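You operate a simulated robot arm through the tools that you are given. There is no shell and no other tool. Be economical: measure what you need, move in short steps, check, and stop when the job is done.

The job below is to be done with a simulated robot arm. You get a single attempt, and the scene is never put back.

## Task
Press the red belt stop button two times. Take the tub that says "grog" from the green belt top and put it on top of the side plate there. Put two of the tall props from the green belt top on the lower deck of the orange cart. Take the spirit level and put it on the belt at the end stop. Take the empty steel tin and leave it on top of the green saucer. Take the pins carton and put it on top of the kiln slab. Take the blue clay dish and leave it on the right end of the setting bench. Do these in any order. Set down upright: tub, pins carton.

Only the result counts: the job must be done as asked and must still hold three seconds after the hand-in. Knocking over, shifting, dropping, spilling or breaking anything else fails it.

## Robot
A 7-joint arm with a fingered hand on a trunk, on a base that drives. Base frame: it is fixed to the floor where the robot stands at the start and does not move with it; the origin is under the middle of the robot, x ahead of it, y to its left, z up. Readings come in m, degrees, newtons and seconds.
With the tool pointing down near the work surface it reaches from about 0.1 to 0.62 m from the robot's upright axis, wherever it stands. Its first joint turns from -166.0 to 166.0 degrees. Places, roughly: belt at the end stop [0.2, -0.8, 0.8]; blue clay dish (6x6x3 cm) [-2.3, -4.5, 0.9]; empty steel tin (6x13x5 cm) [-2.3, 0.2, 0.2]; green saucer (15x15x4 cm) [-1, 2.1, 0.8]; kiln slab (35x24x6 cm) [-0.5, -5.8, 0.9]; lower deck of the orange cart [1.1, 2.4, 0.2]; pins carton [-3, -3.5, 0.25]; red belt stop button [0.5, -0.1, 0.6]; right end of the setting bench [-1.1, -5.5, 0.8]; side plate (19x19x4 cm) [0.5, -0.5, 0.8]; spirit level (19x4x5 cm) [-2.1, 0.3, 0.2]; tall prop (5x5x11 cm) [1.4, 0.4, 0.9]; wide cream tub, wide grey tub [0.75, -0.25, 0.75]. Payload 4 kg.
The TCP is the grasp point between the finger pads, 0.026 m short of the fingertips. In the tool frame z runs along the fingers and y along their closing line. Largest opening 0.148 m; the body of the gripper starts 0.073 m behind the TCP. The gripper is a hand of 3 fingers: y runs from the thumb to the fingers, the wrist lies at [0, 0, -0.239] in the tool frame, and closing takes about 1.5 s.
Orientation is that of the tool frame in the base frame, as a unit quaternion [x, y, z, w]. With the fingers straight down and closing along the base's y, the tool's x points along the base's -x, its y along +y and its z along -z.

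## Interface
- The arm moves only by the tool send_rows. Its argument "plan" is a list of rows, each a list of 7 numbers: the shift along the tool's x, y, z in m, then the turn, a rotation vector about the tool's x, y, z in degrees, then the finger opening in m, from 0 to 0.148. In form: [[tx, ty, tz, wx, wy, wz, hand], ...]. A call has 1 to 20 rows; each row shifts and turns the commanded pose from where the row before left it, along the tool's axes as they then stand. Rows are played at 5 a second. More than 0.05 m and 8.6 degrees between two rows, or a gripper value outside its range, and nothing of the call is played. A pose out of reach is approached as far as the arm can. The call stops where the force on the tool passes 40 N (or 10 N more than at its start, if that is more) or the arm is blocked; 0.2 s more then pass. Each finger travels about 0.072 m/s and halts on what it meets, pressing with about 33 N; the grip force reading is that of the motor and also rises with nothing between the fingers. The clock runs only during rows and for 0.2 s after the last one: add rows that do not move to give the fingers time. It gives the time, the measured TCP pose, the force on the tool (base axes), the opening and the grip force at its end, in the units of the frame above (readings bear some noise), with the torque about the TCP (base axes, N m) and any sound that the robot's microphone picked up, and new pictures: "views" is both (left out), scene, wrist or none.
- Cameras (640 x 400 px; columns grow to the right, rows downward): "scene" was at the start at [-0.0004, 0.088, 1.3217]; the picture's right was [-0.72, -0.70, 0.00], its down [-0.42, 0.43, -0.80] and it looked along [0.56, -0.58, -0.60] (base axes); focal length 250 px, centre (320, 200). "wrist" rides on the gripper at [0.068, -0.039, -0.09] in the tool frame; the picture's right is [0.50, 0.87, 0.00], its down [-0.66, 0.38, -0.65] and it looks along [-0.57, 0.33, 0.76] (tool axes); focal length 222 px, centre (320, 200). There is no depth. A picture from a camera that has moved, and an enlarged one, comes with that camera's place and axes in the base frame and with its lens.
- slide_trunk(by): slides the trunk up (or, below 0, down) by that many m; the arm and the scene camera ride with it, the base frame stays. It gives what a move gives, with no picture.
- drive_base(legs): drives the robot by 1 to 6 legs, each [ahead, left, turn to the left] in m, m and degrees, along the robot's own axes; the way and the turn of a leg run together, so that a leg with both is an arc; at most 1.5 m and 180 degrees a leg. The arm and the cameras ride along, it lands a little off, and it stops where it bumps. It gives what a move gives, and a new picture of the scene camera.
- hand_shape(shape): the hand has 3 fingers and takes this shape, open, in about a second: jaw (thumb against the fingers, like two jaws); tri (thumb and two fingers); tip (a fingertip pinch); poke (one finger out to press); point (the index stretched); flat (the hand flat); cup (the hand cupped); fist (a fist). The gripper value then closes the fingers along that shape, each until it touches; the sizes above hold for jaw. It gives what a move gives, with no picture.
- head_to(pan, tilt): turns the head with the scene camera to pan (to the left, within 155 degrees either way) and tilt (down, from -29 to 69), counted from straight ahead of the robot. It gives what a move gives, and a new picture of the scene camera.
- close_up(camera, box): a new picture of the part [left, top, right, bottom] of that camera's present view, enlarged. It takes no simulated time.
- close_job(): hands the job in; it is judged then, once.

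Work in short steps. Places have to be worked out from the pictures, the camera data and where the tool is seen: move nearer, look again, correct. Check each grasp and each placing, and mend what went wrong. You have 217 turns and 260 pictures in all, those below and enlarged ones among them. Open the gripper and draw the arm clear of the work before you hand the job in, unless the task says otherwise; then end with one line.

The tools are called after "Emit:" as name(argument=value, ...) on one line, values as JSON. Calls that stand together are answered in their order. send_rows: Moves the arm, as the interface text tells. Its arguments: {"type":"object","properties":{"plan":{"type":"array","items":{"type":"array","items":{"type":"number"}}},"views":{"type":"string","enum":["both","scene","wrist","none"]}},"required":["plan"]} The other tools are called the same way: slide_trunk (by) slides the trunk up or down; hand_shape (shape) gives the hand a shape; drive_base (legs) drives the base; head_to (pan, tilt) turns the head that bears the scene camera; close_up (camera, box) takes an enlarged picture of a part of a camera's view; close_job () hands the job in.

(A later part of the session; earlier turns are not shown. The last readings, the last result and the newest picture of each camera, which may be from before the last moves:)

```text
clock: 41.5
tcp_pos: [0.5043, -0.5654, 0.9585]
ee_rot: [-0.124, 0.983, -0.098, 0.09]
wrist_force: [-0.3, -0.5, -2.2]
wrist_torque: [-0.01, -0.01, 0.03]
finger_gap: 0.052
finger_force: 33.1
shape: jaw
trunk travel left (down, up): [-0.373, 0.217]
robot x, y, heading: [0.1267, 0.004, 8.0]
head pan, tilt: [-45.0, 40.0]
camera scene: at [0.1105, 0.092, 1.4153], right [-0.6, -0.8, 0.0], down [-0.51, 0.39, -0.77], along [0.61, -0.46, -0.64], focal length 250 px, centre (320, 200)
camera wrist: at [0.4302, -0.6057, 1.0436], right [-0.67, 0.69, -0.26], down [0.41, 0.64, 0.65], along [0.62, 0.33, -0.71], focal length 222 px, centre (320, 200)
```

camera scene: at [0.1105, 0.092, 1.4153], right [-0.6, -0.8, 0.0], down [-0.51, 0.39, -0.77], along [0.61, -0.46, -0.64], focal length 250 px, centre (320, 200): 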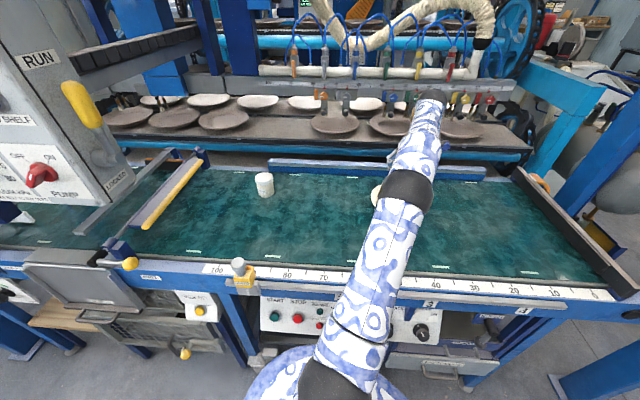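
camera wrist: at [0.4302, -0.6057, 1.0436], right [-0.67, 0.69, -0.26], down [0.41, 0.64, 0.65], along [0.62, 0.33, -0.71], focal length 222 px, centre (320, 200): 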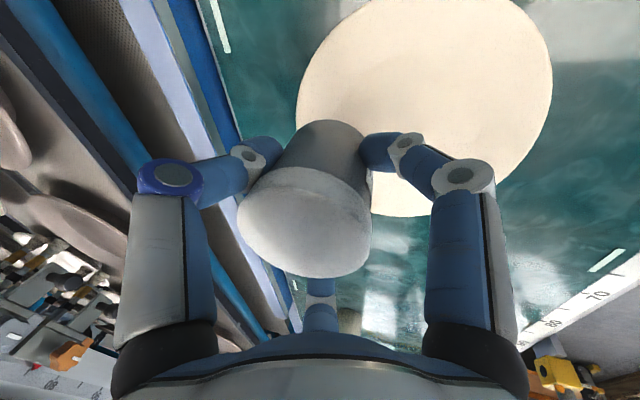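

Fitting the plate rim gives a centre near [0.486,-0.535]. I shift onto it and lower part of the way.

Emit:
send_rows(plan=[[0.0086, 0.0274, -0.0074, 0, 0, 0, 0.04], [0, 0, 0, 0, 0, 0, 0.04], [0.0038, 0.0053, 0.024, 0, 0, 0, 0.04], [0.003, 0.0042, 0.0192, 0, 0, 0, 0.04], [0.0008, 0.001, 0.0048, 0, 0, 0, 0.04], [0, 0, 0, 0, 0, 0, 0.04]], views="wrist")

```text
clock: 42.9
tcp_pos: [0.4878, -0.5417, 0.9098]
ee_rot: [-0.124, 0.983, -0.098, 0.091]
wrist_force: [-0.8, 0.6, -1.8]
wrist_torque: [0.0, 0.06, 0.04]
finger_gap: 0.0521
finger_force: 32.9
shape: jaw
trunk travel left (down, up): [-0.373, 0.217]
robot x, y, heading: [0.1234, 0.008, 7.4]
head pan, tilt: [-45.0, 40.0]
camera wrist: at [0.4125, -0.5807, 0.9949], right [-0.67, 0.69, -0.26], down [0.41, 0.64, 0.65], along [0.62, 0.33, -0.71], focal length 222 px, centre (320, 200)
```

wrist: 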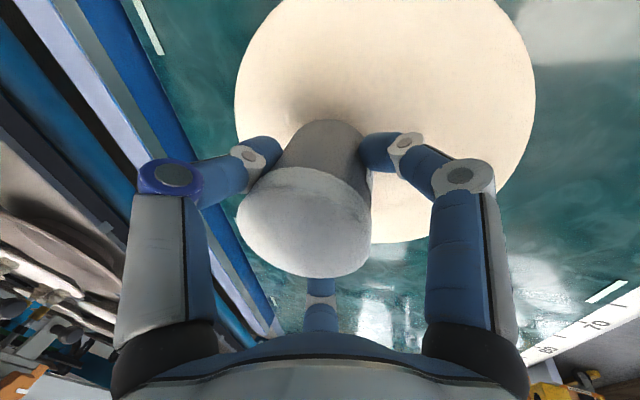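

The plate centre is about [0.486,-0.525], so I nudge +1.3 cm in y and lower in 5 mm steps, watching the force.

Emit:
send_rows(plan=[[-0.0034, 0.0123, -0.0022, 0, 0, 0, 0.04], [0.0015, 0.0021, 0.0096, 0, 0, 0, 0.04], [0.0008, 0.001, 0.0048, 0, 0, 0, 0.04], [0.0005, 0.0006, 0.0029, 0, 0, 0, 0.04], [0, 0, 0, 0, 0, 0, 0.04]], views="wrist")

```text
clock: 44.0
tcp_pos: [0.4873, -0.5285, 0.8932]
ee_rot: [-0.124, 0.983, -0.098, 0.091]
wrist_force: [0.7, 0.5, 2.5]
wrist_torque: [0.06, 0.03, -0.01]
finger_gap: 0.0522
finger_force: 33.1
shape: jaw
trunk travel left (down, up): [-0.373, 0.217]
robot x, y, heading: [0.1268, 0.0003, 8.0]
head pan, tilt: [-45.0, 40.0]
camera wrist: at [0.4137, -0.5676, 0.9776], right [-0.67, 0.69, -0.26], down [0.41, 0.64, 0.65], along [0.62, 0.33, -0.71], focal length 222 px, centre (320, 200)
```

wrist: 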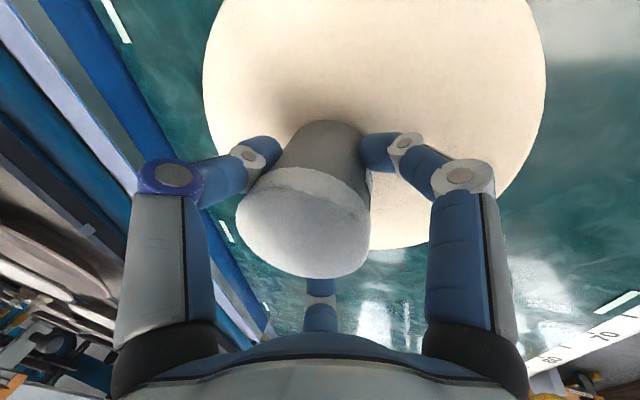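

The force has shifted up by about 4 N, so contact is starting. I lower 3 mm more to confirm.

Emit:
send_rows(plan=[[0.0003, 0.0004, 0.0019, 0, 0, 0, 0.04], [0.0002, 0.0002, 0.001, 0, 0, 0, 0.04], [0, 0, 0, 0, 0, 0, 0.04]], views="none")

```text
clock: 44.9
tcp_pos: [0.4873, -0.5284, 0.8909]
ee_rot: [-0.123, 0.983, -0.099, 0.09]
wrist_force: [-0.2, -1.1, 18.1]
wrist_torque: [0.18, 0.08, 0.04]
finger_gap: 0.0531
finger_force: 33.2
shape: jaw
trunk travel left (down, up): [-0.373, 0.217]
robot x, y, heading: [0.122, 0.0046, 8.0]
head pan, tilt: [-45.0, 40.0]
```

The force is 18 N, so it's resting on the plate. I ease up 2 mm, open slowly and rise along the tool axis.

Emit:
send_rows(plan=[[-0.0003, -0.0004, -0.0018, 0, 0, 0, 0.04], [0, 0, 0, 0, 0, 0, 0.06], [0, 0, 0, 0, 0, 0, 0.08], [0, 0, 0, 0, 0, 0, 0.1], [0, 0, 0, 0, 0, 0, 0.12], [0, 0, 0, 0, 0, 0, 0.148], [0, 0, 0, 0, 0, 0, 0.148], [0, 0, 0, 0, 0, 0, 0.148]], views="wrist")

Emit:
send_rows(plan=[[0, 0, -0.03, 0, 0, 0, 0.148], [0, 0, -0.04, 0, 0, 0, 0.148], [0, 0, -0.04, 0, 0, 0, 0.148], [0, 0, -0.04, 0, 0, 0, 0.148], [0, 0, -0.04, 0, 0, 0, 0.148]], views="wrist")

```text
clock: 46.6
tcp_pos: [0.488, -0.5265, 0.8921]
ee_rot: [-0.125, 0.983, -0.098, 0.09]
wrist_force: [2.6, -1.0, 6.0]
wrist_torque: [0.1, 0.32, 0.0]
finger_gap: 0.1415
finger_force: 0.1
shape: jaw
trunk travel left (down, up): [-0.373, 0.217]
robot x, y, heading: [0.1206, 0.0012, 8.1]
head pan, tilt: [-45.0, 40.0]
camera wrist: at [0.4138, -0.5674, 0.976], right [-0.67, 0.69, -0.26], down [0.41, 0.64, 0.65], along [0.62, 0.33, -0.71], focal length 222 px, centre (320, 200)
```

wrist: 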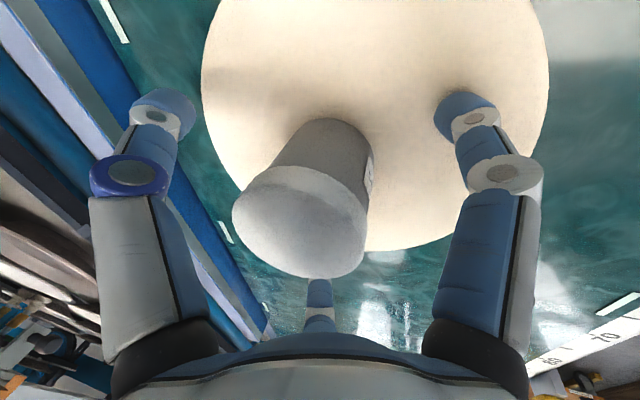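

```text
clock: 47.9
tcp_pos: [0.4488, -0.4944, 1.0745]
ee_rot: [-0.124, 0.983, -0.098, 0.09]
wrist_force: [-0.6, -0.5, 0.6]
wrist_torque: [-0.01, 0.0, 0.02]
finger_gap: 0.1419
finger_force: 0.0
shape: jaw
trunk travel left (down, up): [-0.373, 0.217]
robot x, y, heading: [0.1283, 0.004, 7.8]
head pan, tilt: [-45.0, 40.0]
camera wrist: at [0.3754, -0.5333, 1.1594], right [-0.67, 0.69, -0.26], down [0.41, 0.64, 0.65], along [0.62, 0.33, -0.71], focal length 222 px, centre (320, 200)
```

wrist: 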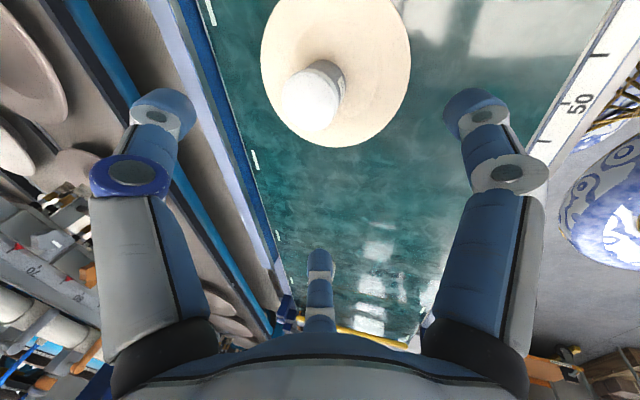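

The tub stands on the plate. I retract the arm, back off from the belt and drive along it towards the props.

Emit:
send_rows(plan=[[0.001, 0.043, -0.0096, 0, 0, 0, 0.148], [0.001, 0.043, -0.0096, 0, 0, 0, 0.148], [0.001, 0.043, -0.0096, 0, 0, 0, 0.148], [0.001, 0.043, -0.0096, 0, 0, 0, 0.148], [0.001, 0.043, -0.0096, 0, 0, 0, 0.148], [0.001, 0.043, -0.0096, 0, 0, 0, 0.148], [0.001, 0.043, -0.0096, 0, 0, 0, 0.148]], views="none")

Emit:
drive_base(legs=[[-0.134, 0.149, -8], [0.643, 0.766, 0]])

```text
clock: 49.5
tcp_pos: [0.3587, -0.2008, 1.0737]
ee_rot: [-0.124, 0.983, -0.097, 0.09]
wrist_force: [0.6, -0.3, -0.9]
wrist_torque: [0.04, -0.02, -0.01]
finger_gap: 0.142
finger_force: 0.1
shape: jaw
trunk travel left (down, up): [-0.373, 0.217]
robot x, y, heading: [0.1219, 0.0042, 7.8]
head pan, tilt: [-45.0, 40.0]
```

```text
clock: 55.8
tcp_pos: [0.8316, 0.6512, 1.0732]
ee_rot: [-0.041, 0.99, -0.105, 0.081]
wrist_force: [-0.1, -0.3, 0.1]
wrist_torque: [-0.02, -0.01, -0.01]
finger_gap: 0.1421
finger_force: 0.0
shape: jaw
trunk travel left (down, up): [-0.373, 0.217]
robot x, y, heading: [0.6339, 0.8938, -2.0]
head pan, tilt: [-45.0, 40.0]
camera scene: at [0.6357, 0.9814, 1.4152], right [-0.73, -0.68, 0.0], down [-0.44, 0.47, -0.77], along [0.52, -0.56, -0.64], focal length 250 px, centre (320, 200)
```

scene: 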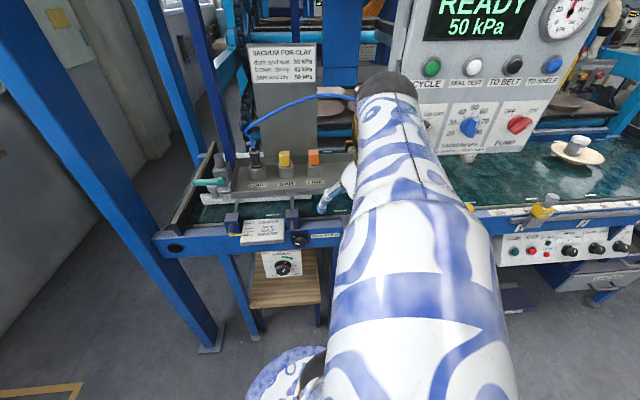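

The plate and tub still stand together. The arm hides the props, so I look through the wrist camera and pan the head.

Emit:
send_rows(plan=[[0, 0, 0, 0, 0, 0, 0.148]], views="wrist")

Emit:
drive_base(legs=[[0.19, 0.22, 0]])

```text
clock: 56.2
tcp_pos: [0.8313, 0.6501, 1.0732]
ee_rot: [-0.041, 0.99, -0.105, 0.082]
wrist_force: [-0.4, -0.1, 0.3]
wrist_torque: [-0.01, 0.02, 0.03]
finger_gap: 0.1421
finger_force: 0.0
shape: jaw
trunk travel left (down, up): [-0.373, 0.217]
robot x, y, heading: [0.6308, 0.8902, -1.9]
head pan, tilt: [-45.0, 40.0]
camera wrist: at [0.752, 0.6242, 1.1591], right [-0.55, 0.79, -0.26], down [0.51, 0.56, 0.65], along [0.66, 0.22, -0.71], focal length 222 px, centre (320, 200)
```

wrist: 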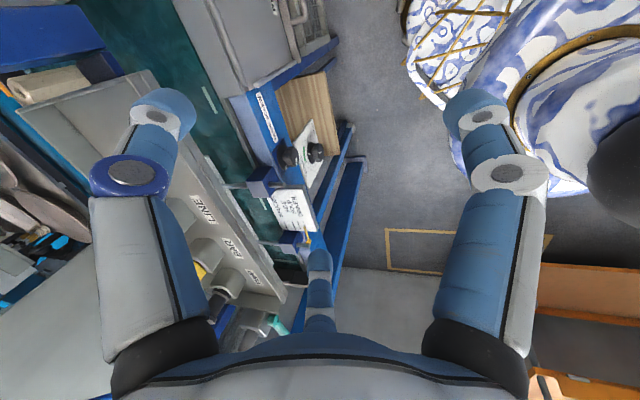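

```text
clock: 58.2
tcp_pos: [1.0268, 0.8676, 1.0748]
ee_rot: [-0.045, 0.99, -0.104, 0.083]
wrist_force: [0.5, -0.4, -0.4]
wrist_torque: [-0.01, 0.01, 0.01]
finger_gap: 0.142
finger_force: 0.1
shape: jaw
trunk travel left (down, up): [-0.373, 0.217]
robot x, y, heading: [0.8296, 1.1061, -1.7]
head pan, tilt: [-45.0, 40.0]
camera scene: at [0.8297, 1.196, 1.4152], right [-0.73, -0.69, 0.0], down [-0.44, 0.47, -0.77], along [0.53, -0.56, -0.64], focal length 250 px, centre (320, 200)
```

scene: 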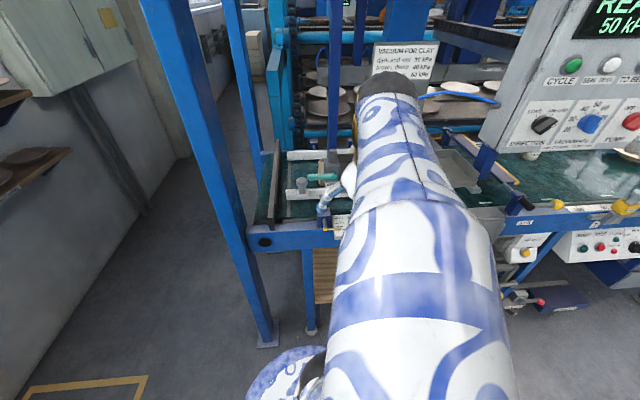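

The props must be at about [1.30,0.23] and [1.44,0.43], behind my arm. I swing the arm left to free the view.

Emit:
send_rows(plan=[[-0.0166, 0.0393, -0.006, 0, 0, 0, 0.148], [-0.0166, 0.0393, -0.006, 0, 0, 0, 0.148], [-0.0166, 0.0393, -0.006, 0, 0, 0, 0.148], [-0.0166, 0.0393, -0.006, 0, 0, 0, 0.148], [-0.0166, 0.0393, -0.006, 0, 0, 0, 0.148], [-0.0166, 0.0393, -0.006, 0, 0, 0, 0.148], [-0.0166, 0.0393, -0.006, 0, 0, 0, 0.148], [-0.0166, 0.0393, -0.006, 0, 0, 0, 0.148]], views="scene")

```text
clock: 60.0
tcp_pos: [1.1282, 1.1953, 1.0732]
ee_rot: [-0.044, 0.99, -0.104, 0.082]
wrist_force: [1.1, 0.3, 0.8]
wrist_torque: [0.01, 0.0, 0.02]
finger_gap: 0.1421
finger_force: 0.1
shape: jaw
trunk travel left (down, up): [-0.373, 0.217]
robot x, y, heading: [0.8285, 1.1065, -1.5]
head pan, tilt: [-45.0, 40.0]
camera scene: at [0.8299, 1.1961, 1.4148], right [-0.73, -0.69, 0.0], down [-0.44, 0.47, -0.77], along [0.53, -0.56, -0.64], focal length 250 px, centre (320, 200)
```

scene: 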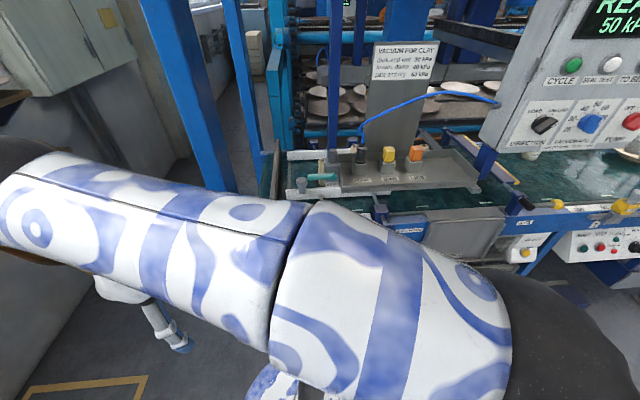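

The vacuum stand blocks the view from here. I drive back along the belt so I can look through the gap between the stand and the control box.

Emit:
drive_base(legs=[[-0.22, -0.26, 0]])

Emit:
head_to(pan=-35, tilt=30)

```text
clock: 62.2
tcp_pos: [0.8985, 0.9436, 1.0726]
ee_rot: [-0.044, 0.99, -0.105, 0.082]
wrist_force: [-0.2, 0.4, -0.8]
wrist_torque: [-0.02, -0.02, 0.04]
finger_gap: 0.1418
finger_force: 0.0
shape: jaw
trunk travel left (down, up): [-0.373, 0.217]
robot x, y, heading: [0.6018, 0.8547, -1.5]
head pan, tilt: [-45.0, 40.0]
camera scene: at [0.6004, 0.9466, 1.4152], right [-0.73, -0.69, 0.0], down [-0.44, 0.47, -0.77], along [0.53, -0.56, -0.64], focal length 250 px, centre (320, 200)
```

scene: 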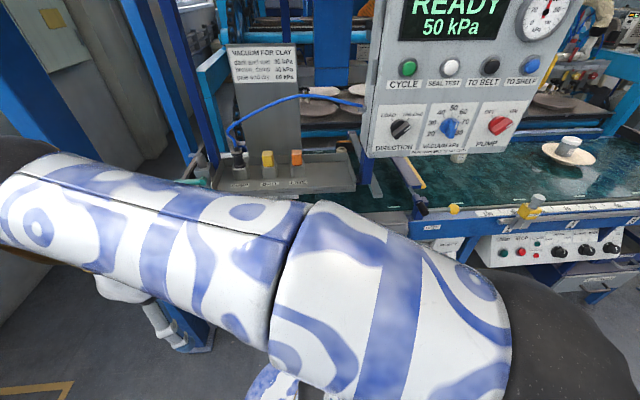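

```text
clock: 62.9
tcp_pos: [0.8989, 0.9449, 1.0723]
ee_rot: [-0.043, 0.99, -0.105, 0.082]
wrist_force: [-0.8, 0.2, -0.5]
wrist_torque: [0.03, 0.01, 0.02]
finger_gap: 0.1422
finger_force: 0.1
shape: jaw
trunk travel left (down, up): [-0.373, 0.217]
robot x, y, heading: [0.5981, 0.8526, -1.6]
head pan, tilt: [-35.0, 30.0]
camera scene: at [0.6145, 0.9544, 1.4305], right [-0.6, -0.8, 0.0], down [-0.4, 0.3, -0.87], along [0.69, -0.52, -0.5], focal length 250 px, centre (320, 200)
```

scene: 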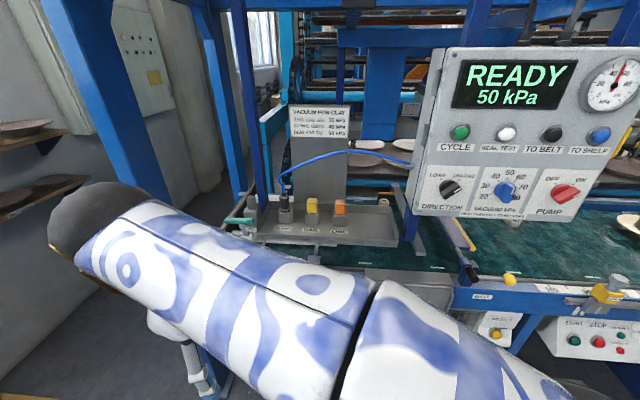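

I estimate prop a at about [1.27,0.24] and prop b at about [1.37,0.44], which may be visible just past the stand's back plate. I enlarge that region.

Emit:
close_up(camera="scene", box=[230, 90, 480, 290])

```text
2.00 times, centred on (355, 190) of scene
camera zoom: at [0.6145, 0.9544, 1.4305], right [-0.6, -0.8, 0.0], down [-0.4, 0.3, -0.87], along [0.69, -0.52, -0.5], focal length 501 px, centre (250, 220)
```

zoom: 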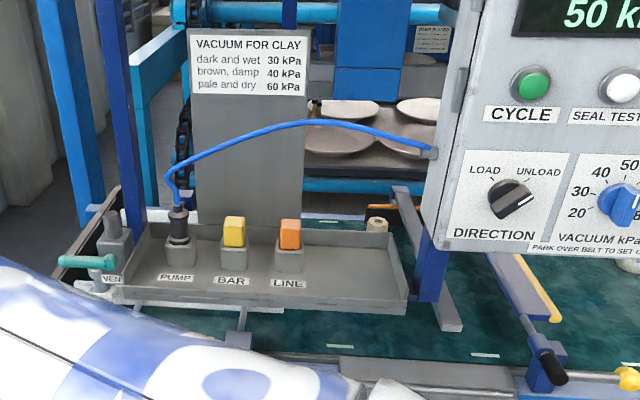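

One prop top is just visible behind the tray's right end, beside a blue post. I swing the arm back right and drive along the belt to look at the props from under the control box.

Emit:
send_rows(plan=[[0.0166, -0.0393, 0.006, 0, 0, 0, 0.148], [0.0166, -0.0393, 0.006, 0, 0, 0, 0.148], [0.0166, -0.0393, 0.006, 0, 0, 0, 0.148], [0.0166, -0.0393, 0.006, 0, 0, 0, 0.148], [0.0166, -0.0393, 0.006, 0, 0, 0, 0.148], [0.0166, -0.0393, 0.006, 0, 0, 0, 0.148], [0.0166, -0.0393, 0.006, 0, 0, 0, 0.148], [0.0166, -0.0393, 0.006, 0, 0, 0, 0.148]], views="none")

Emit:
drive_base(legs=[[-0.45, -0.54, 0]])

Emit:
head_to(pan=-5, tilt=25)

Emit:
slide_trunk(by=-0.2)

Emit:
close_up(camera="scene", box=[220, 80, 480, 240])

```text
clock: 64.4
tcp_pos: [0.8401, 0.7006, 1.056]
ee_rot: [-0.06, 0.991, -0.12, 0.008]
wrist_force: [-0.8, -0.7, -0.4]
wrist_torque: [0.01, 0.02, 0.0]
finger_gap: 0.142
finger_force: 0.0
shape: jaw
trunk travel left (down, up): [-0.373, 0.217]
robot x, y, heading: [0.6, 0.8547, -1.7]
head pan, tilt: [-35.0, 30.0]
stopped in row 7: the arm was blocked; the commanded pose is now the measured one
```

```text
clock: 68.3
tcp_pos: [0.3651, 0.1744, 1.0575]
ee_rot: [-0.062, 0.991, -0.12, 0.009]
wrist_force: [-0.7, 0.1, 0.2]
wrist_torque: [0.02, 0.04, -0.02]
finger_gap: 0.1419
finger_force: 0.2
shape: jaw
trunk travel left (down, up): [-0.373, 0.217]
robot x, y, heading: [0.1232, 0.3268, -1.0]
head pan, tilt: [-35.0, 30.0]
camera scene: at [0.1376, 0.4267, 1.4306], right [-0.59, -0.81, 0.0], down [-0.4, 0.3, -0.87], along [0.7, -0.51, -0.5], focal length 250 px, centre (320, 200)
```

scene: 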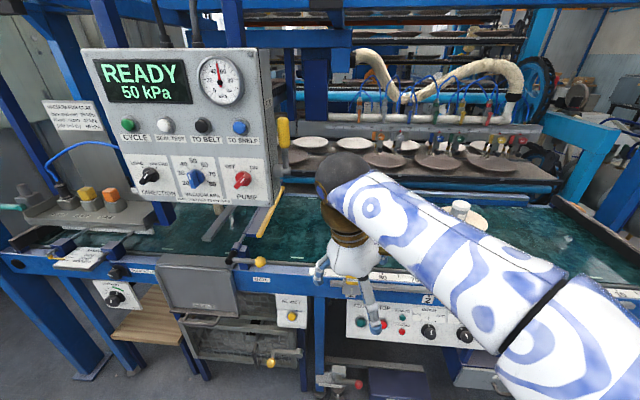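

```text
clock: 69.2
tcp_pos: [0.3648, 0.1727, 1.0569]
ee_rot: [-0.063, 0.991, -0.119, 0.01]
wrist_force: [0.3, -0.8, 0.0]
wrist_torque: [0.03, 0.0, 0.0]
finger_gap: 0.142
finger_force: 0.0
shape: jaw
trunk travel left (down, up): [-0.373, 0.217]
robot x, y, heading: [0.1231, 0.3266, -1.3]
head pan, tilt: [-5.0, 25.0]
camera scene: at [0.1562, 0.47, 1.4386], right [-0.11, -0.99, 0.0], down [-0.42, 0.05, -0.91], along [0.9, -0.1, -0.42], focal length 250 px, centre (320, 200)
```

scene: 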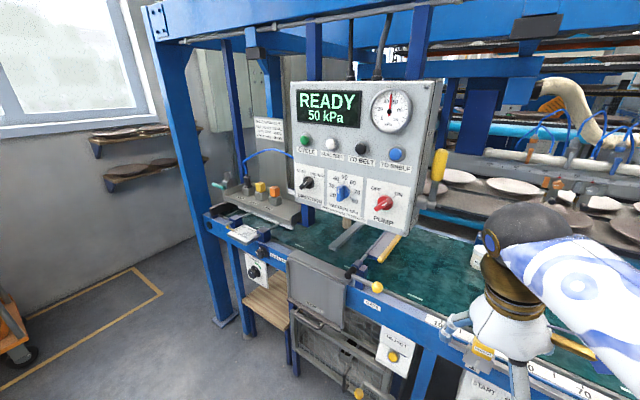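

```text
clock: 71.4
tcp_pos: [0.372, 0.1752, 0.8465]
ee_rot: [-0.067, 0.99, -0.126, -0.019]
wrist_force: [0.4, 0.4, 0.2]
wrist_torque: [0.0, 0.03, -0.02]
finger_gap: 0.1421
finger_force: 0.0
shape: jaw
trunk travel left (down, up): [-0.173, 0.417]
robot x, y, heading: [0.1253, 0.329, -1.1]
head pan, tilt: [-5.0, 25.0]
```

```text
2.46 times, centred on (350, 160) of scene
camera zoom: at [0.1562, 0.4701, 1.238], right [-0.11, -0.99, 0.0], down [-0.42, 0.05, -0.91], along [0.9, -0.1, -0.42], focal length 616 px, centre (246, 298)
```

zoom: 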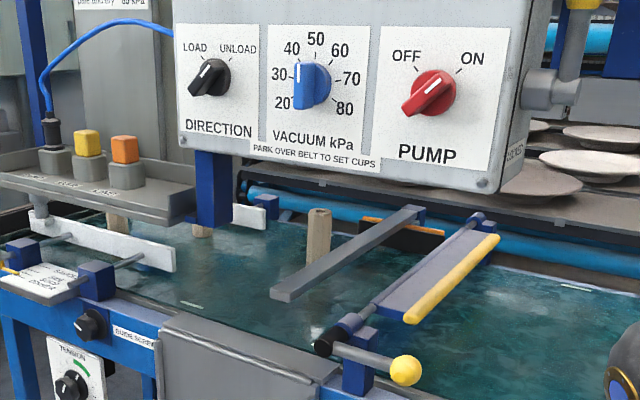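

I now see three props behind the vacuum stand: a at u≈0.92, b≈1.2 and c≈1.38 along the belt. The control box and stand form a wall in front, but b and c can be reached from the left end, so I raise the trunk and go there.

Emit:
slide_trunk(by=0.2)

Emit:
drive_base(legs=[[0.45, 0.54, 0], [0.35, 0.4, 0]])

Emit:
send_rows(plan=[[0, 0, 0, 0, 0, 0, 0.148]], views="wrist")

```text
clock: 73.6
tcp_pos: [0.3637, 0.1749, 1.0573]
ee_rot: [-0.062, 0.991, -0.119, 0.009]
wrist_force: [0.2, -0.2, 0.1]
wrist_torque: [-0.03, -0.01, 0.01]
finger_gap: 0.142
finger_force: 0.0
shape: jaw
trunk travel left (down, up): [-0.373, 0.217]
robot x, y, heading: [0.1218, 0.3271, -1.3]
head pan, tilt: [-5.0, 25.0]
```

```text
clock: 80.1
tcp_pos: [1.1774, 1.1109, 1.0552]
ee_rot: [-0.074, 0.99, -0.12, 0.011]
wrist_force: [1.7, -0.5, -0.5]
wrist_torque: [-0.03, 0.0, -0.02]
finger_gap: 0.1418
finger_force: 0.1
shape: jaw
trunk travel left (down, up): [-0.373, 0.217]
robot x, y, heading: [0.9297, 1.2593, 0.2]
head pan, tilt: [-5.0, 25.0]
camera scene: at [0.962, 1.4027, 1.4386], right [-0.09, -1.0, 0.0], down [-0.42, 0.04, -0.91], along [0.9, -0.08, -0.42], focal length 250 px, centre (320, 200)
```

scene: 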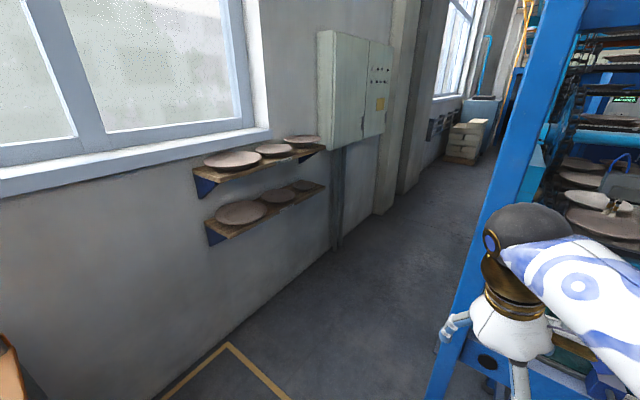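

```text
clock: 80.5
tcp_pos: [1.1768, 1.1102, 1.0555]
ee_rot: [-0.074, 0.99, -0.12, 0.01]
wrist_force: [0.5, -0.1, -0.3]
wrist_torque: [-0.02, -0.02, 0.03]
finger_gap: 0.142
finger_force: 0.1
shape: jaw
trunk travel left (down, up): [-0.373, 0.217]
robot x, y, heading: [0.9324, 1.2615, -0.2]
head pan, tilt: [-5.0, 25.0]
camera wrist: at [1.1123, 1.084, 1.1522], right [-0.62, 0.76, -0.21], down [0.57, 0.61, 0.55], along [0.54, 0.22, -0.81], focal length 222 px, centre (320, 200)
```

wrist: 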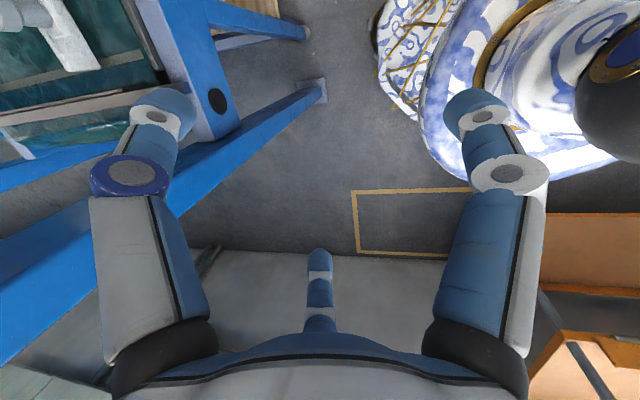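

The belt ends at u≈1.57, with a frame column at [1.39,1.0] and a corridor along the wall beyond it. I check the cart position before driving around the column.

Emit:
head_to(pan=75, tilt=40)

Emit:
head_to(pan=25, tilt=45)

```text
clock: 82.0
tcp_pos: [1.1761, 1.1108, 1.0561]
ee_rot: [-0.074, 0.99, -0.12, 0.011]
wrist_force: [-0.3, 0.7, -0.1]
wrist_torque: [0.03, -0.01, 0.02]
finger_gap: 0.142
finger_force: 0.0
shape: jaw
trunk travel left (down, up): [-0.373, 0.217]
robot x, y, heading: [0.9274, 1.2618, 0.1]
head pan, tilt: [75.0, 40.0]
camera scene: at [0.8922, 1.4928, 1.4153], right [0.97, -0.26, 0.0], down [-0.17, -0.62, -0.77], along [0.2, 0.74, -0.64], focal length 250 px, centre (320, 200)
```

scene: 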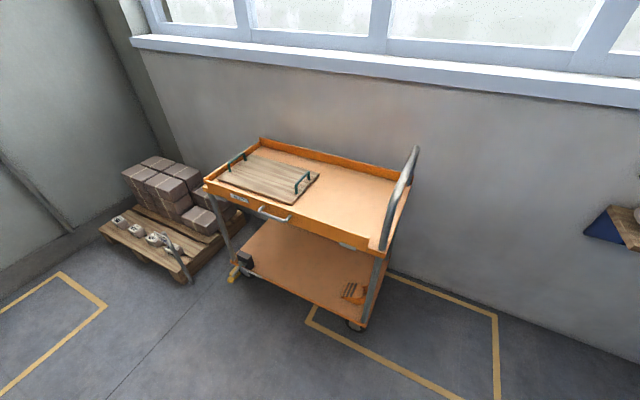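

```text
clock: 83.2
tcp_pos: [1.1772, 1.1101, 1.057]
ee_rot: [-0.074, 0.99, -0.118, 0.011]
wrist_force: [0.6, 0.4, 0.3]
wrist_torque: [0.0, 0.01, 0.0]
finger_gap: 0.1419
finger_force: 0.1
shape: jaw
trunk travel left (down, up): [-0.373, 0.217]
robot x, y, heading: [0.9302, 1.2632, -0.3]
head pan, tilt: [25.0, 45.0]
camera scene: at [0.9439, 1.4452, 1.408], right [0.42, -0.91, 0.0], down [-0.64, -0.3, -0.71], along [0.64, 0.3, -0.71], focal length 250 px, centre (320, 200)
```

scene: 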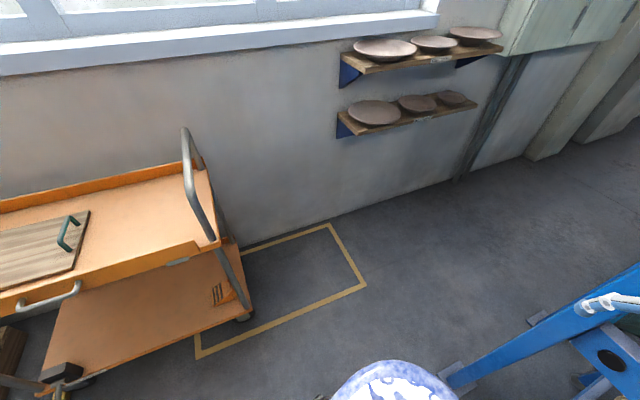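

The cart's front edge lies at u≈2.35 with its right corner at about [1.25,2.03]. I take a three-leg path around the column into the corridor at the belt's end.

Emit:
drive_base(legs=[[0.2476, 0.295, 0], [0.394, -0.069, 0], [0.249, -0.248, 0]])

Emit:
head_to(pan=-110, tilt=35)

```text
clock: 89.7
tcp_pos: [2.0743, 1.0887, 1.0566]
ee_rot: [-0.076, 0.99, -0.119, 0.011]
wrist_force: [-0.6, -0.4, 0.0]
wrist_torque: [-0.02, 0.04, -0.02]
finger_gap: 0.1421
finger_force: 0.1
shape: jaw
trunk travel left (down, up): [-0.373, 0.217]
robot x, y, heading: [1.8238, 1.2381, 0.3]
head pan, tilt: [25.0, 45.0]
camera scene: at [1.8398, 1.4223, 1.408], right [0.43, -0.9, 0.0], down [-0.64, -0.3, -0.71], along [0.64, 0.3, -0.71], focal length 250 px, centre (320, 200)
```

scene: 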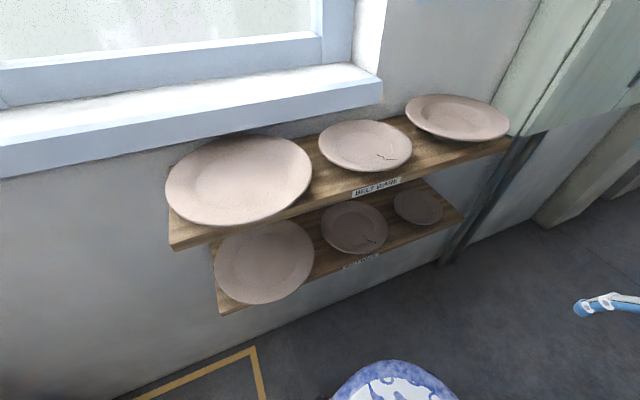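

```text
clock: 91.8
tcp_pos: [2.0746, 1.0892, 1.0569]
ee_rot: [-0.076, 0.99, -0.12, 0.011]
wrist_force: [0.1, 0.6, 1.1]
wrist_torque: [0.01, -0.03, 0.03]
finger_gap: 0.1419
finger_force: 0.1
shape: jaw
trunk travel left (down, up): [-0.373, 0.217]
robot x, y, heading: [1.8303, 1.2365, 0.1]
head pan, tilt: [-110.0, 35.0]
camera scene: at [1.7366, 1.3046, 1.4228], right [-0.94, 0.34, 0.0], down [0.19, 0.54, -0.82], along [-0.28, -0.77, -0.57], focal length 250 px, centre (320, 200)
```

scene: 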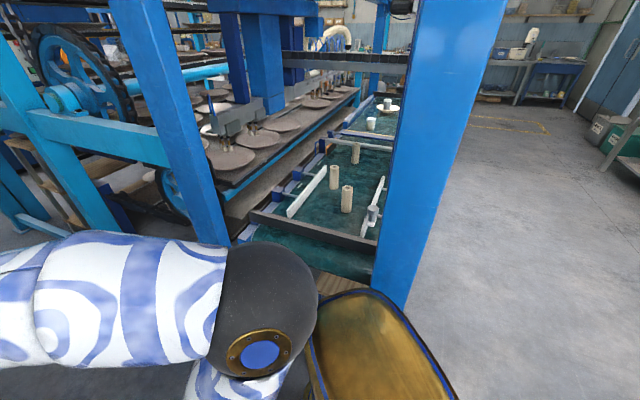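

All three props are now clear: c at [1.358,0.577], b at [1.345,0.409] and a at [1.14,0.21]. I swing the arm round at constant radius to face the belt end.

Emit:
send_rows(plan=[[0.0281, -0.0285, 0.0069, 0.03, 1.91, 7.76, 0.148], [0.0281, -0.0285, 0.0069, 0.03, 1.91, 7.76, 0.148], [0.0281, -0.0285, 0.0069, 0.03, 1.91, 7.76, 0.148], [0.0281, -0.0285, 0.0069, 0.03, 1.91, 7.76, 0.148], [0.0281, -0.0285, 0.0069, 0.03, 1.91, 7.76, 0.148], [0.0281, -0.0285, 0.0069, 0.03, 1.91, 7.76, 0.148], [0.0281, -0.0285, 0.0069, 0.03, 1.91, 7.76, 0.148], [0.0281, -0.0285, 0.0069, 0.03, 1.91, 7.76, 0.148], [0.0281, -0.0285, 0.0069, 0.03, 1.91, 7.76, 0.148], [0.0281, -0.0285, 0.0069, 0.03, 1.91, 7.76, 0.148], [0.0281, -0.0285, 0.0069, 0.03, 1.91, 7.76, 0.148], [0.0281, -0.0285, 0.0069, 0.03, 1.91, 7.76, 0.148]], views="scene")

```text
clock: 92.7
tcp_pos: [2.041, 1.0247, 1.0498]
ee_rot: [0.031, 0.991, -0.13, -0.032]
wrist_force: [1.2, -0.2, 0.1]
wrist_torque: [0.02, 0.02, -0.01]
finger_gap: 0.1419
finger_force: 0.0
shape: jaw
trunk travel left (down, up): [-0.373, 0.217]
robot x, y, heading: [1.8293, 1.2405, 0.3]
head pan, tilt: [-110.0, 35.0]
stopped in row 4: the arm was blocked; the commanded pose is now the measured one
camera scene: at [1.7372, 1.305, 1.4224], right [-0.94, 0.34, 0.0], down [0.19, 0.54, -0.82], along [-0.28, -0.77, -0.57], focal length 250 px, centre (320, 200)
```

scene: 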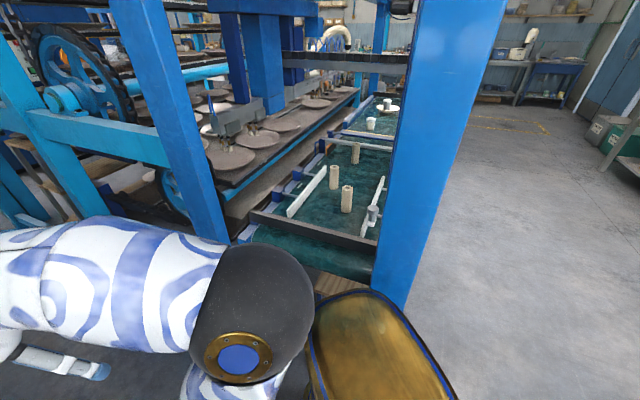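

The arm's own joints limit that swing, so I turn the whole base instead, by -85° in place.

Emit:
drive_base(legs=[[0, 0, -85]])

Emit:
head_to(pan=-40, tilt=38)

```text
clock: 96.7
tcp_pos: [1.6346, 1.0096, 1.0506]
ee_rot: [0.696, 0.706, -0.074, -0.11]
wrist_force: [0.5, 0.4, 0.0]
wrist_torque: [-0.03, 0.0, -0.01]
finger_gap: 0.1419
finger_force: 0.0
shape: jaw
trunk travel left (down, up): [-0.373, 0.217]
robot x, y, heading: [1.828, 1.2396, -85.3]
head pan, tilt: [-110.0, 35.0]
camera scene: at [1.8874, 1.3325, 1.423], right [0.26, 0.97, 0.0], down [0.55, -0.15, -0.82], along [-0.79, 0.21, -0.57], focal length 250 px, centre (320, 200)
```

scene: 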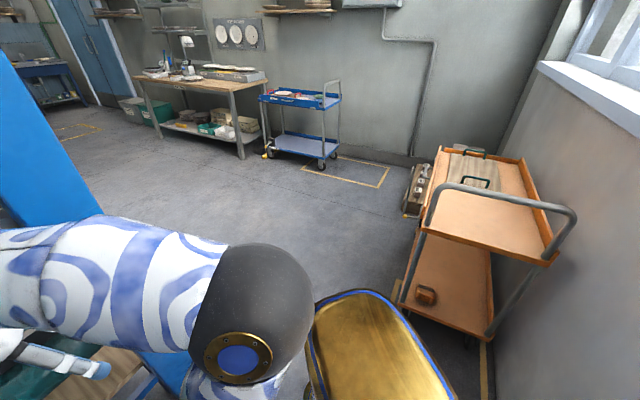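

```text
clock: 98.2
tcp_pos: [1.6314, 1.008, 1.0506]
ee_rot: [0.695, 0.706, -0.074, -0.111]
wrist_force: [0.3, 0.4, 0.2]
wrist_torque: [0.02, 0.04, 0.02]
finger_gap: 0.142
finger_force: 0.1
shape: jaw
trunk travel left (down, up): [-0.373, 0.217]
robot x, y, heading: [1.828, 1.2393, -85.0]
head pan, tilt: [-40.0, 38.0]
camera scene: at [1.9227, 1.239, 1.4185], right [-0.82, 0.58, 0.0], down [0.35, 0.5, -0.79], along [-0.45, -0.64, -0.62], focal length 250 px, centre (320, 200)
```

scene: 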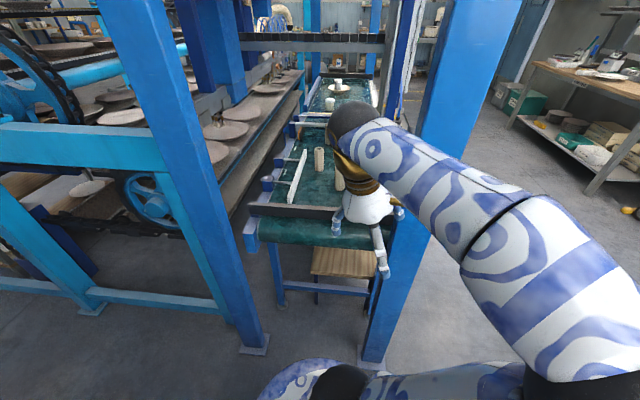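

The view is good now. I drive closer to the belt end, centred between the columns, and tilt the tool towards the props.

Emit:
drive_base(legs=[[0.18, -0.039, 0]])

Emit:
send_rows(plan=[[0, 0, 0, -0.5, -6, 0, 0.11], [0, 0, 0, -0.5, -6, 0, 0.11], [0, 0, 0, -0.5, -6, 0, 0.11], [0, 0, 0, 0, 0, 0, 0.11]])

```text
clock: 99.6
tcp_pos: [1.6093, 0.8326, 1.0498]
ee_rot: [0.695, 0.706, -0.074, -0.112]
wrist_force: [0.3, 0.3, -0.7]
wrist_torque: [-0.04, 0.03, 0.02]
finger_gap: 0.1421
finger_force: 0.1
shape: jaw
trunk travel left (down, up): [-0.373, 0.217]
robot x, y, heading: [1.803, 1.0668, -84.8]
head pan, tilt: [-40.0, 38.0]
camera scene: at [1.8982, 1.0636, 1.4183], right [-0.82, 0.57, 0.0], down [0.35, 0.5, -0.79], along [-0.45, -0.65, -0.62], focal length 250 px, centre (320, 200)
```

scene: 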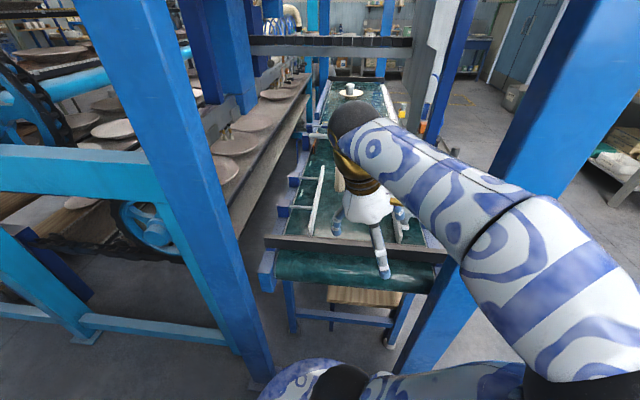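

```text
clock: 100.4
tcp_pos: [1.6215, 0.8054, 1.0297]
ee_rot: [0.658, 0.739, -0.11, -0.091]
wrist_force: [0.1, -0.2, 0.0]
wrist_torque: [0.04, 0.0, 0.0]
finger_gap: 0.1061
finger_force: 0.1
shape: jaw
trunk travel left (down, up): [-0.373, 0.217]
robot x, y, heading: [1.8017, 1.0608, -85.1]
head pan, tilt: [-40.0, 38.0]
stopped in row 3: the arm was blocked; the commanded pose is now the measured one
camera scene: at [1.8983, 1.0634, 1.4179], right [-0.82, 0.57, 0.0], down [0.35, 0.5, -0.79], along [-0.45, -0.65, -0.62], focal length 250 px, centre (320, 200)
camera wrist: at [1.6014, 0.8713, 1.1259], right [0.77, 0.59, -0.25], down [0.62, -0.58, 0.53], along [0.17, -0.56, -0.81], focal length 222 px, centre (320, 200)
```

scene: 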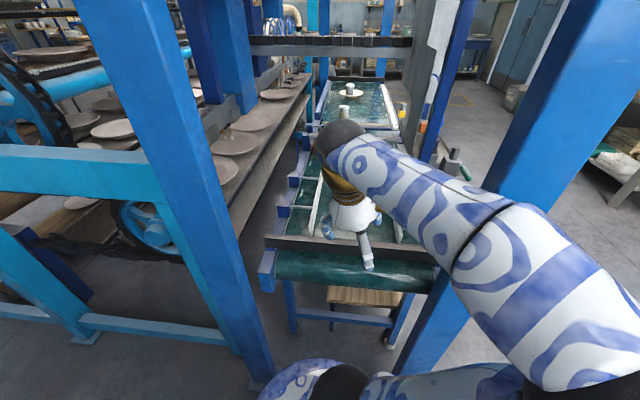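
wrist: 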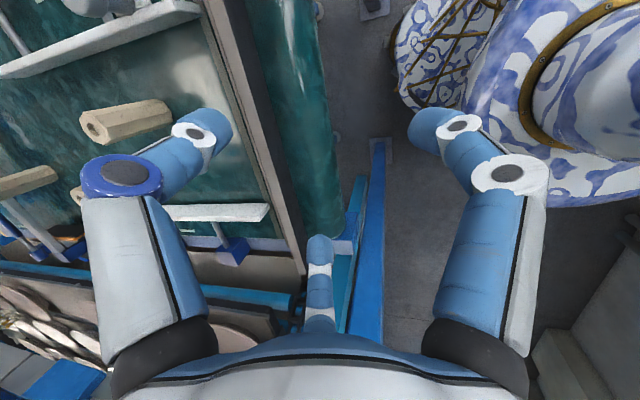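

The arm is folded too tightly again, so I extend it towards the props first and then finish the tilt.

Emit:
send_rows(plan=[[-0.0209, -0.0351, 0.0106, 0, 0, 0, 0.11], [-0.0209, -0.0351, 0.0106, 0, 0, 0, 0.11], [-0.0209, -0.0351, 0.0106, 0, 0, 0, 0.11], [-0.0209, -0.0351, 0.0106, 0, 0, 0, 0.11], [-0.0209, -0.0351, 0.0106, 0, 0, 0, 0.11], [0, 0, 0, -0.8, -6.5, 0, 0.11], [0, 0, 0, -0.8, -6.5, 0, 0.11], [0, 0, 0, 0, 0, 0, 0.11]], views="wrist")

```text
clock: 102.2
tcp_pos: [1.4485, 0.681, 1.0317]
ee_rot: [0.643, 0.745, -0.176, 0.005]
wrist_force: [0.2, 0.3, -0.8]
wrist_torque: [0.02, -0.02, -0.04]
finger_gap: 0.106
finger_force: 0.0
shape: jaw
trunk travel left (down, up): [-0.373, 0.217]
robot x, y, heading: [1.8039, 1.0613, -85.0]
head pan, tilt: [-40.0, 38.0]
camera wrist: at [1.4187, 0.7658, 1.1094], right [0.75, 0.57, -0.34], down [0.62, -0.41, 0.67], along [0.25, -0.71, -0.66], focal length 222 px, centre (320, 200)
```

wrist: 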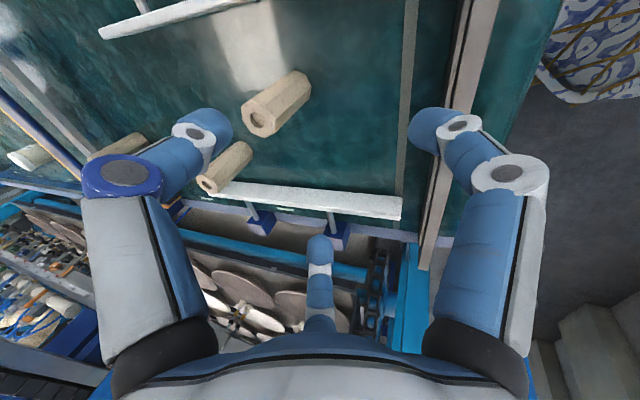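

Prop c's top is at about [1.37,0.583,0.908] and b's at [1.35,0.405]. I move to a hover behind c along the tool axis and look.

Emit:
send_rows(plan=[[-0.0145, -0.0153, 0.0302, 0, 0, 0, 0.11], [-0.0145, -0.0153, 0.0302, 0, 0, 0, 0.11], [-0.0145, -0.0153, 0.0302, 0, 0, 0, 0.11], [0, 0, 0, 0, 0, 0, 0.11]], views="wrist")

```text
clock: 103.2
tcp_pos: [1.3918, 0.6104, 0.9657]
ee_rot: [0.645, 0.744, -0.175, 0.006]
wrist_force: [-0.7, -0.9, 0.0]
wrist_torque: [-0.02, -0.01, -0.05]
finger_gap: 0.1056
finger_force: 0.0
shape: jaw
trunk travel left (down, up): [-0.373, 0.217]
robot x, y, heading: [1.8044, 1.0573, -84.9]
head pan, tilt: [-40.0, 38.0]
camera wrist: at [1.3624, 0.6944, 1.0446], right [0.75, 0.57, -0.34], down [0.62, -0.41, 0.67], along [0.25, -0.71, -0.66], focal length 222 px, centre (320, 200)
```

wrist: 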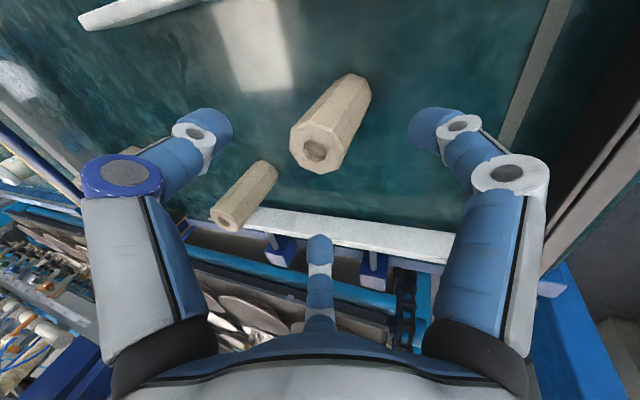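

Base and top rays agree on c at [1.377,0.588]. I advance onto it.

Emit:
send_rows(plan=[[0.0008, 0.0018, 0.0244, 0, 0, 0, 0.11], [0.0008, 0.0018, 0.0244, 0, 0, 0, 0.11], [0.0008, 0.0018, 0.0244, 0, 0, 0, 0.11], [0.0008, 0.0018, 0.0244, 0, 0, 0, 0.11], [0, 0, 0, 0, 0, 0, 0.11]], views="wrist")

```text
clock: 104.4
tcp_pos: [1.3775, 0.5871, 0.8694]
ee_rot: [0.644, 0.745, -0.175, 0.005]
wrist_force: [-0.5, -0.5, 0.0]
wrist_torque: [0.01, -0.01, 0.01]
finger_gap: 0.1056
finger_force: 0.1
shape: jaw
trunk travel left (down, up): [-0.373, 0.217]
robot x, y, heading: [1.8027, 1.0632, -85.1]
head pan, tilt: [-40.0, 38.0]
camera wrist: at [1.3476, 0.6712, 0.9487], right [0.75, 0.57, -0.34], down [0.62, -0.41, 0.67], along [0.25, -0.71, -0.66], focal length 222 px, centre (320, 200)
```

wrist: 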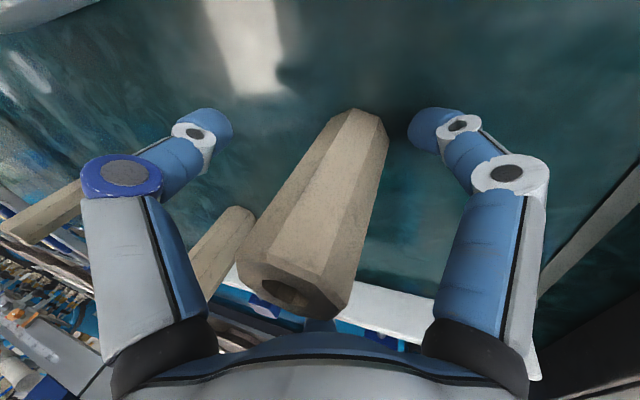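

The prop is between the fingers, so I close.

Emit:
send_rows(plan=[[0, 0, 0, 0, 0, 0, 0.03], [0, 0, 0, 0, 0, 0, 0.03], [0, 0, 0, 0, 0, 0, 0.03], [0, 0, 0, 0, 0, 0, 0.03], [0, 0, 0, 0, 0, 0, 0.03], [0, 0, 0, 0, 0, 0, 0.03], [0, 0, 0, 0, 0, 0, 0.03]], views="wrist")

```text
clock: 106.0
tcp_pos: [1.3784, 0.5875, 0.8703]
ee_rot: [0.644, 0.744, -0.175, 0.006]
wrist_force: [-0.4, 0.6, 0.0]
wrist_torque: [0.01, 0.0, -0.02]
finger_gap: 0.0337
finger_force: 32.7
shape: tri
trunk travel left (down, up): [-0.373, 0.217]
robot x, y, heading: [1.8023, 1.0617, -85.0]
head pan, tilt: [-40.0, 38.0]
camera wrist: at [1.3476, 0.6712, 0.949], right [0.75, 0.57, -0.34], down [0.62, -0.41, 0.67], along [0.25, -0.71, -0.66], focal length 222 px, centre (320, 200)
```

wrist: 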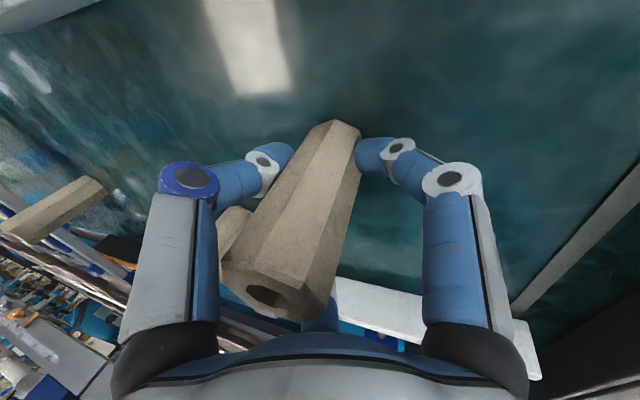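

It's gripped. I lift 0.1 m and check.

Emit:
send_rows(plan=[[-0.0078, -0.0085, -0.0312, 0, 0, 0, 0.03], [-0.0078, -0.0085, -0.0312, 0, 0, 0, 0.03], [-0.0078, -0.0085, -0.0312, 0, 0, 0, 0.03], [0, 0, 0, 0, 0, 0, 0.03]])

```text
clock: 107.0
tcp_pos: [1.3779, 0.5887, 0.9714]
ee_rot: [0.645, 0.744, -0.175, 0.006]
wrist_force: [-0.7, -0.2, -2.4]
wrist_torque: [-0.01, -0.02, 0.04]
finger_gap: 0.0336
finger_force: 33.0
shape: tri
trunk travel left (down, up): [-0.373, 0.217]
robot x, y, heading: [1.8047, 1.0622, -85.0]
head pan, tilt: [-40.0, 38.0]
camera scene: at [1.898, 1.0634, 1.4182], right [-0.82, 0.57, 0.0], down [0.35, 0.5, -0.79], along [-0.45, -0.65, -0.62], focal length 250 px, centre (320, 200)
camera wrist: at [1.348, 0.6732, 1.0506], right [0.75, 0.57, -0.34], down [0.62, -0.41, 0.67], along [0.25, -0.71, -0.66], focal length 222 px, centre (320, 200)
```

scene: 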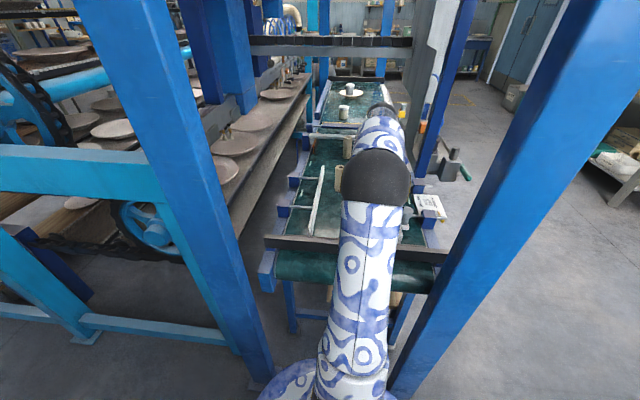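
wrist: 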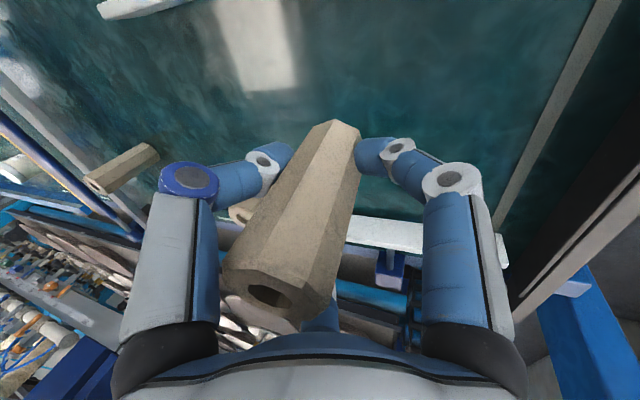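

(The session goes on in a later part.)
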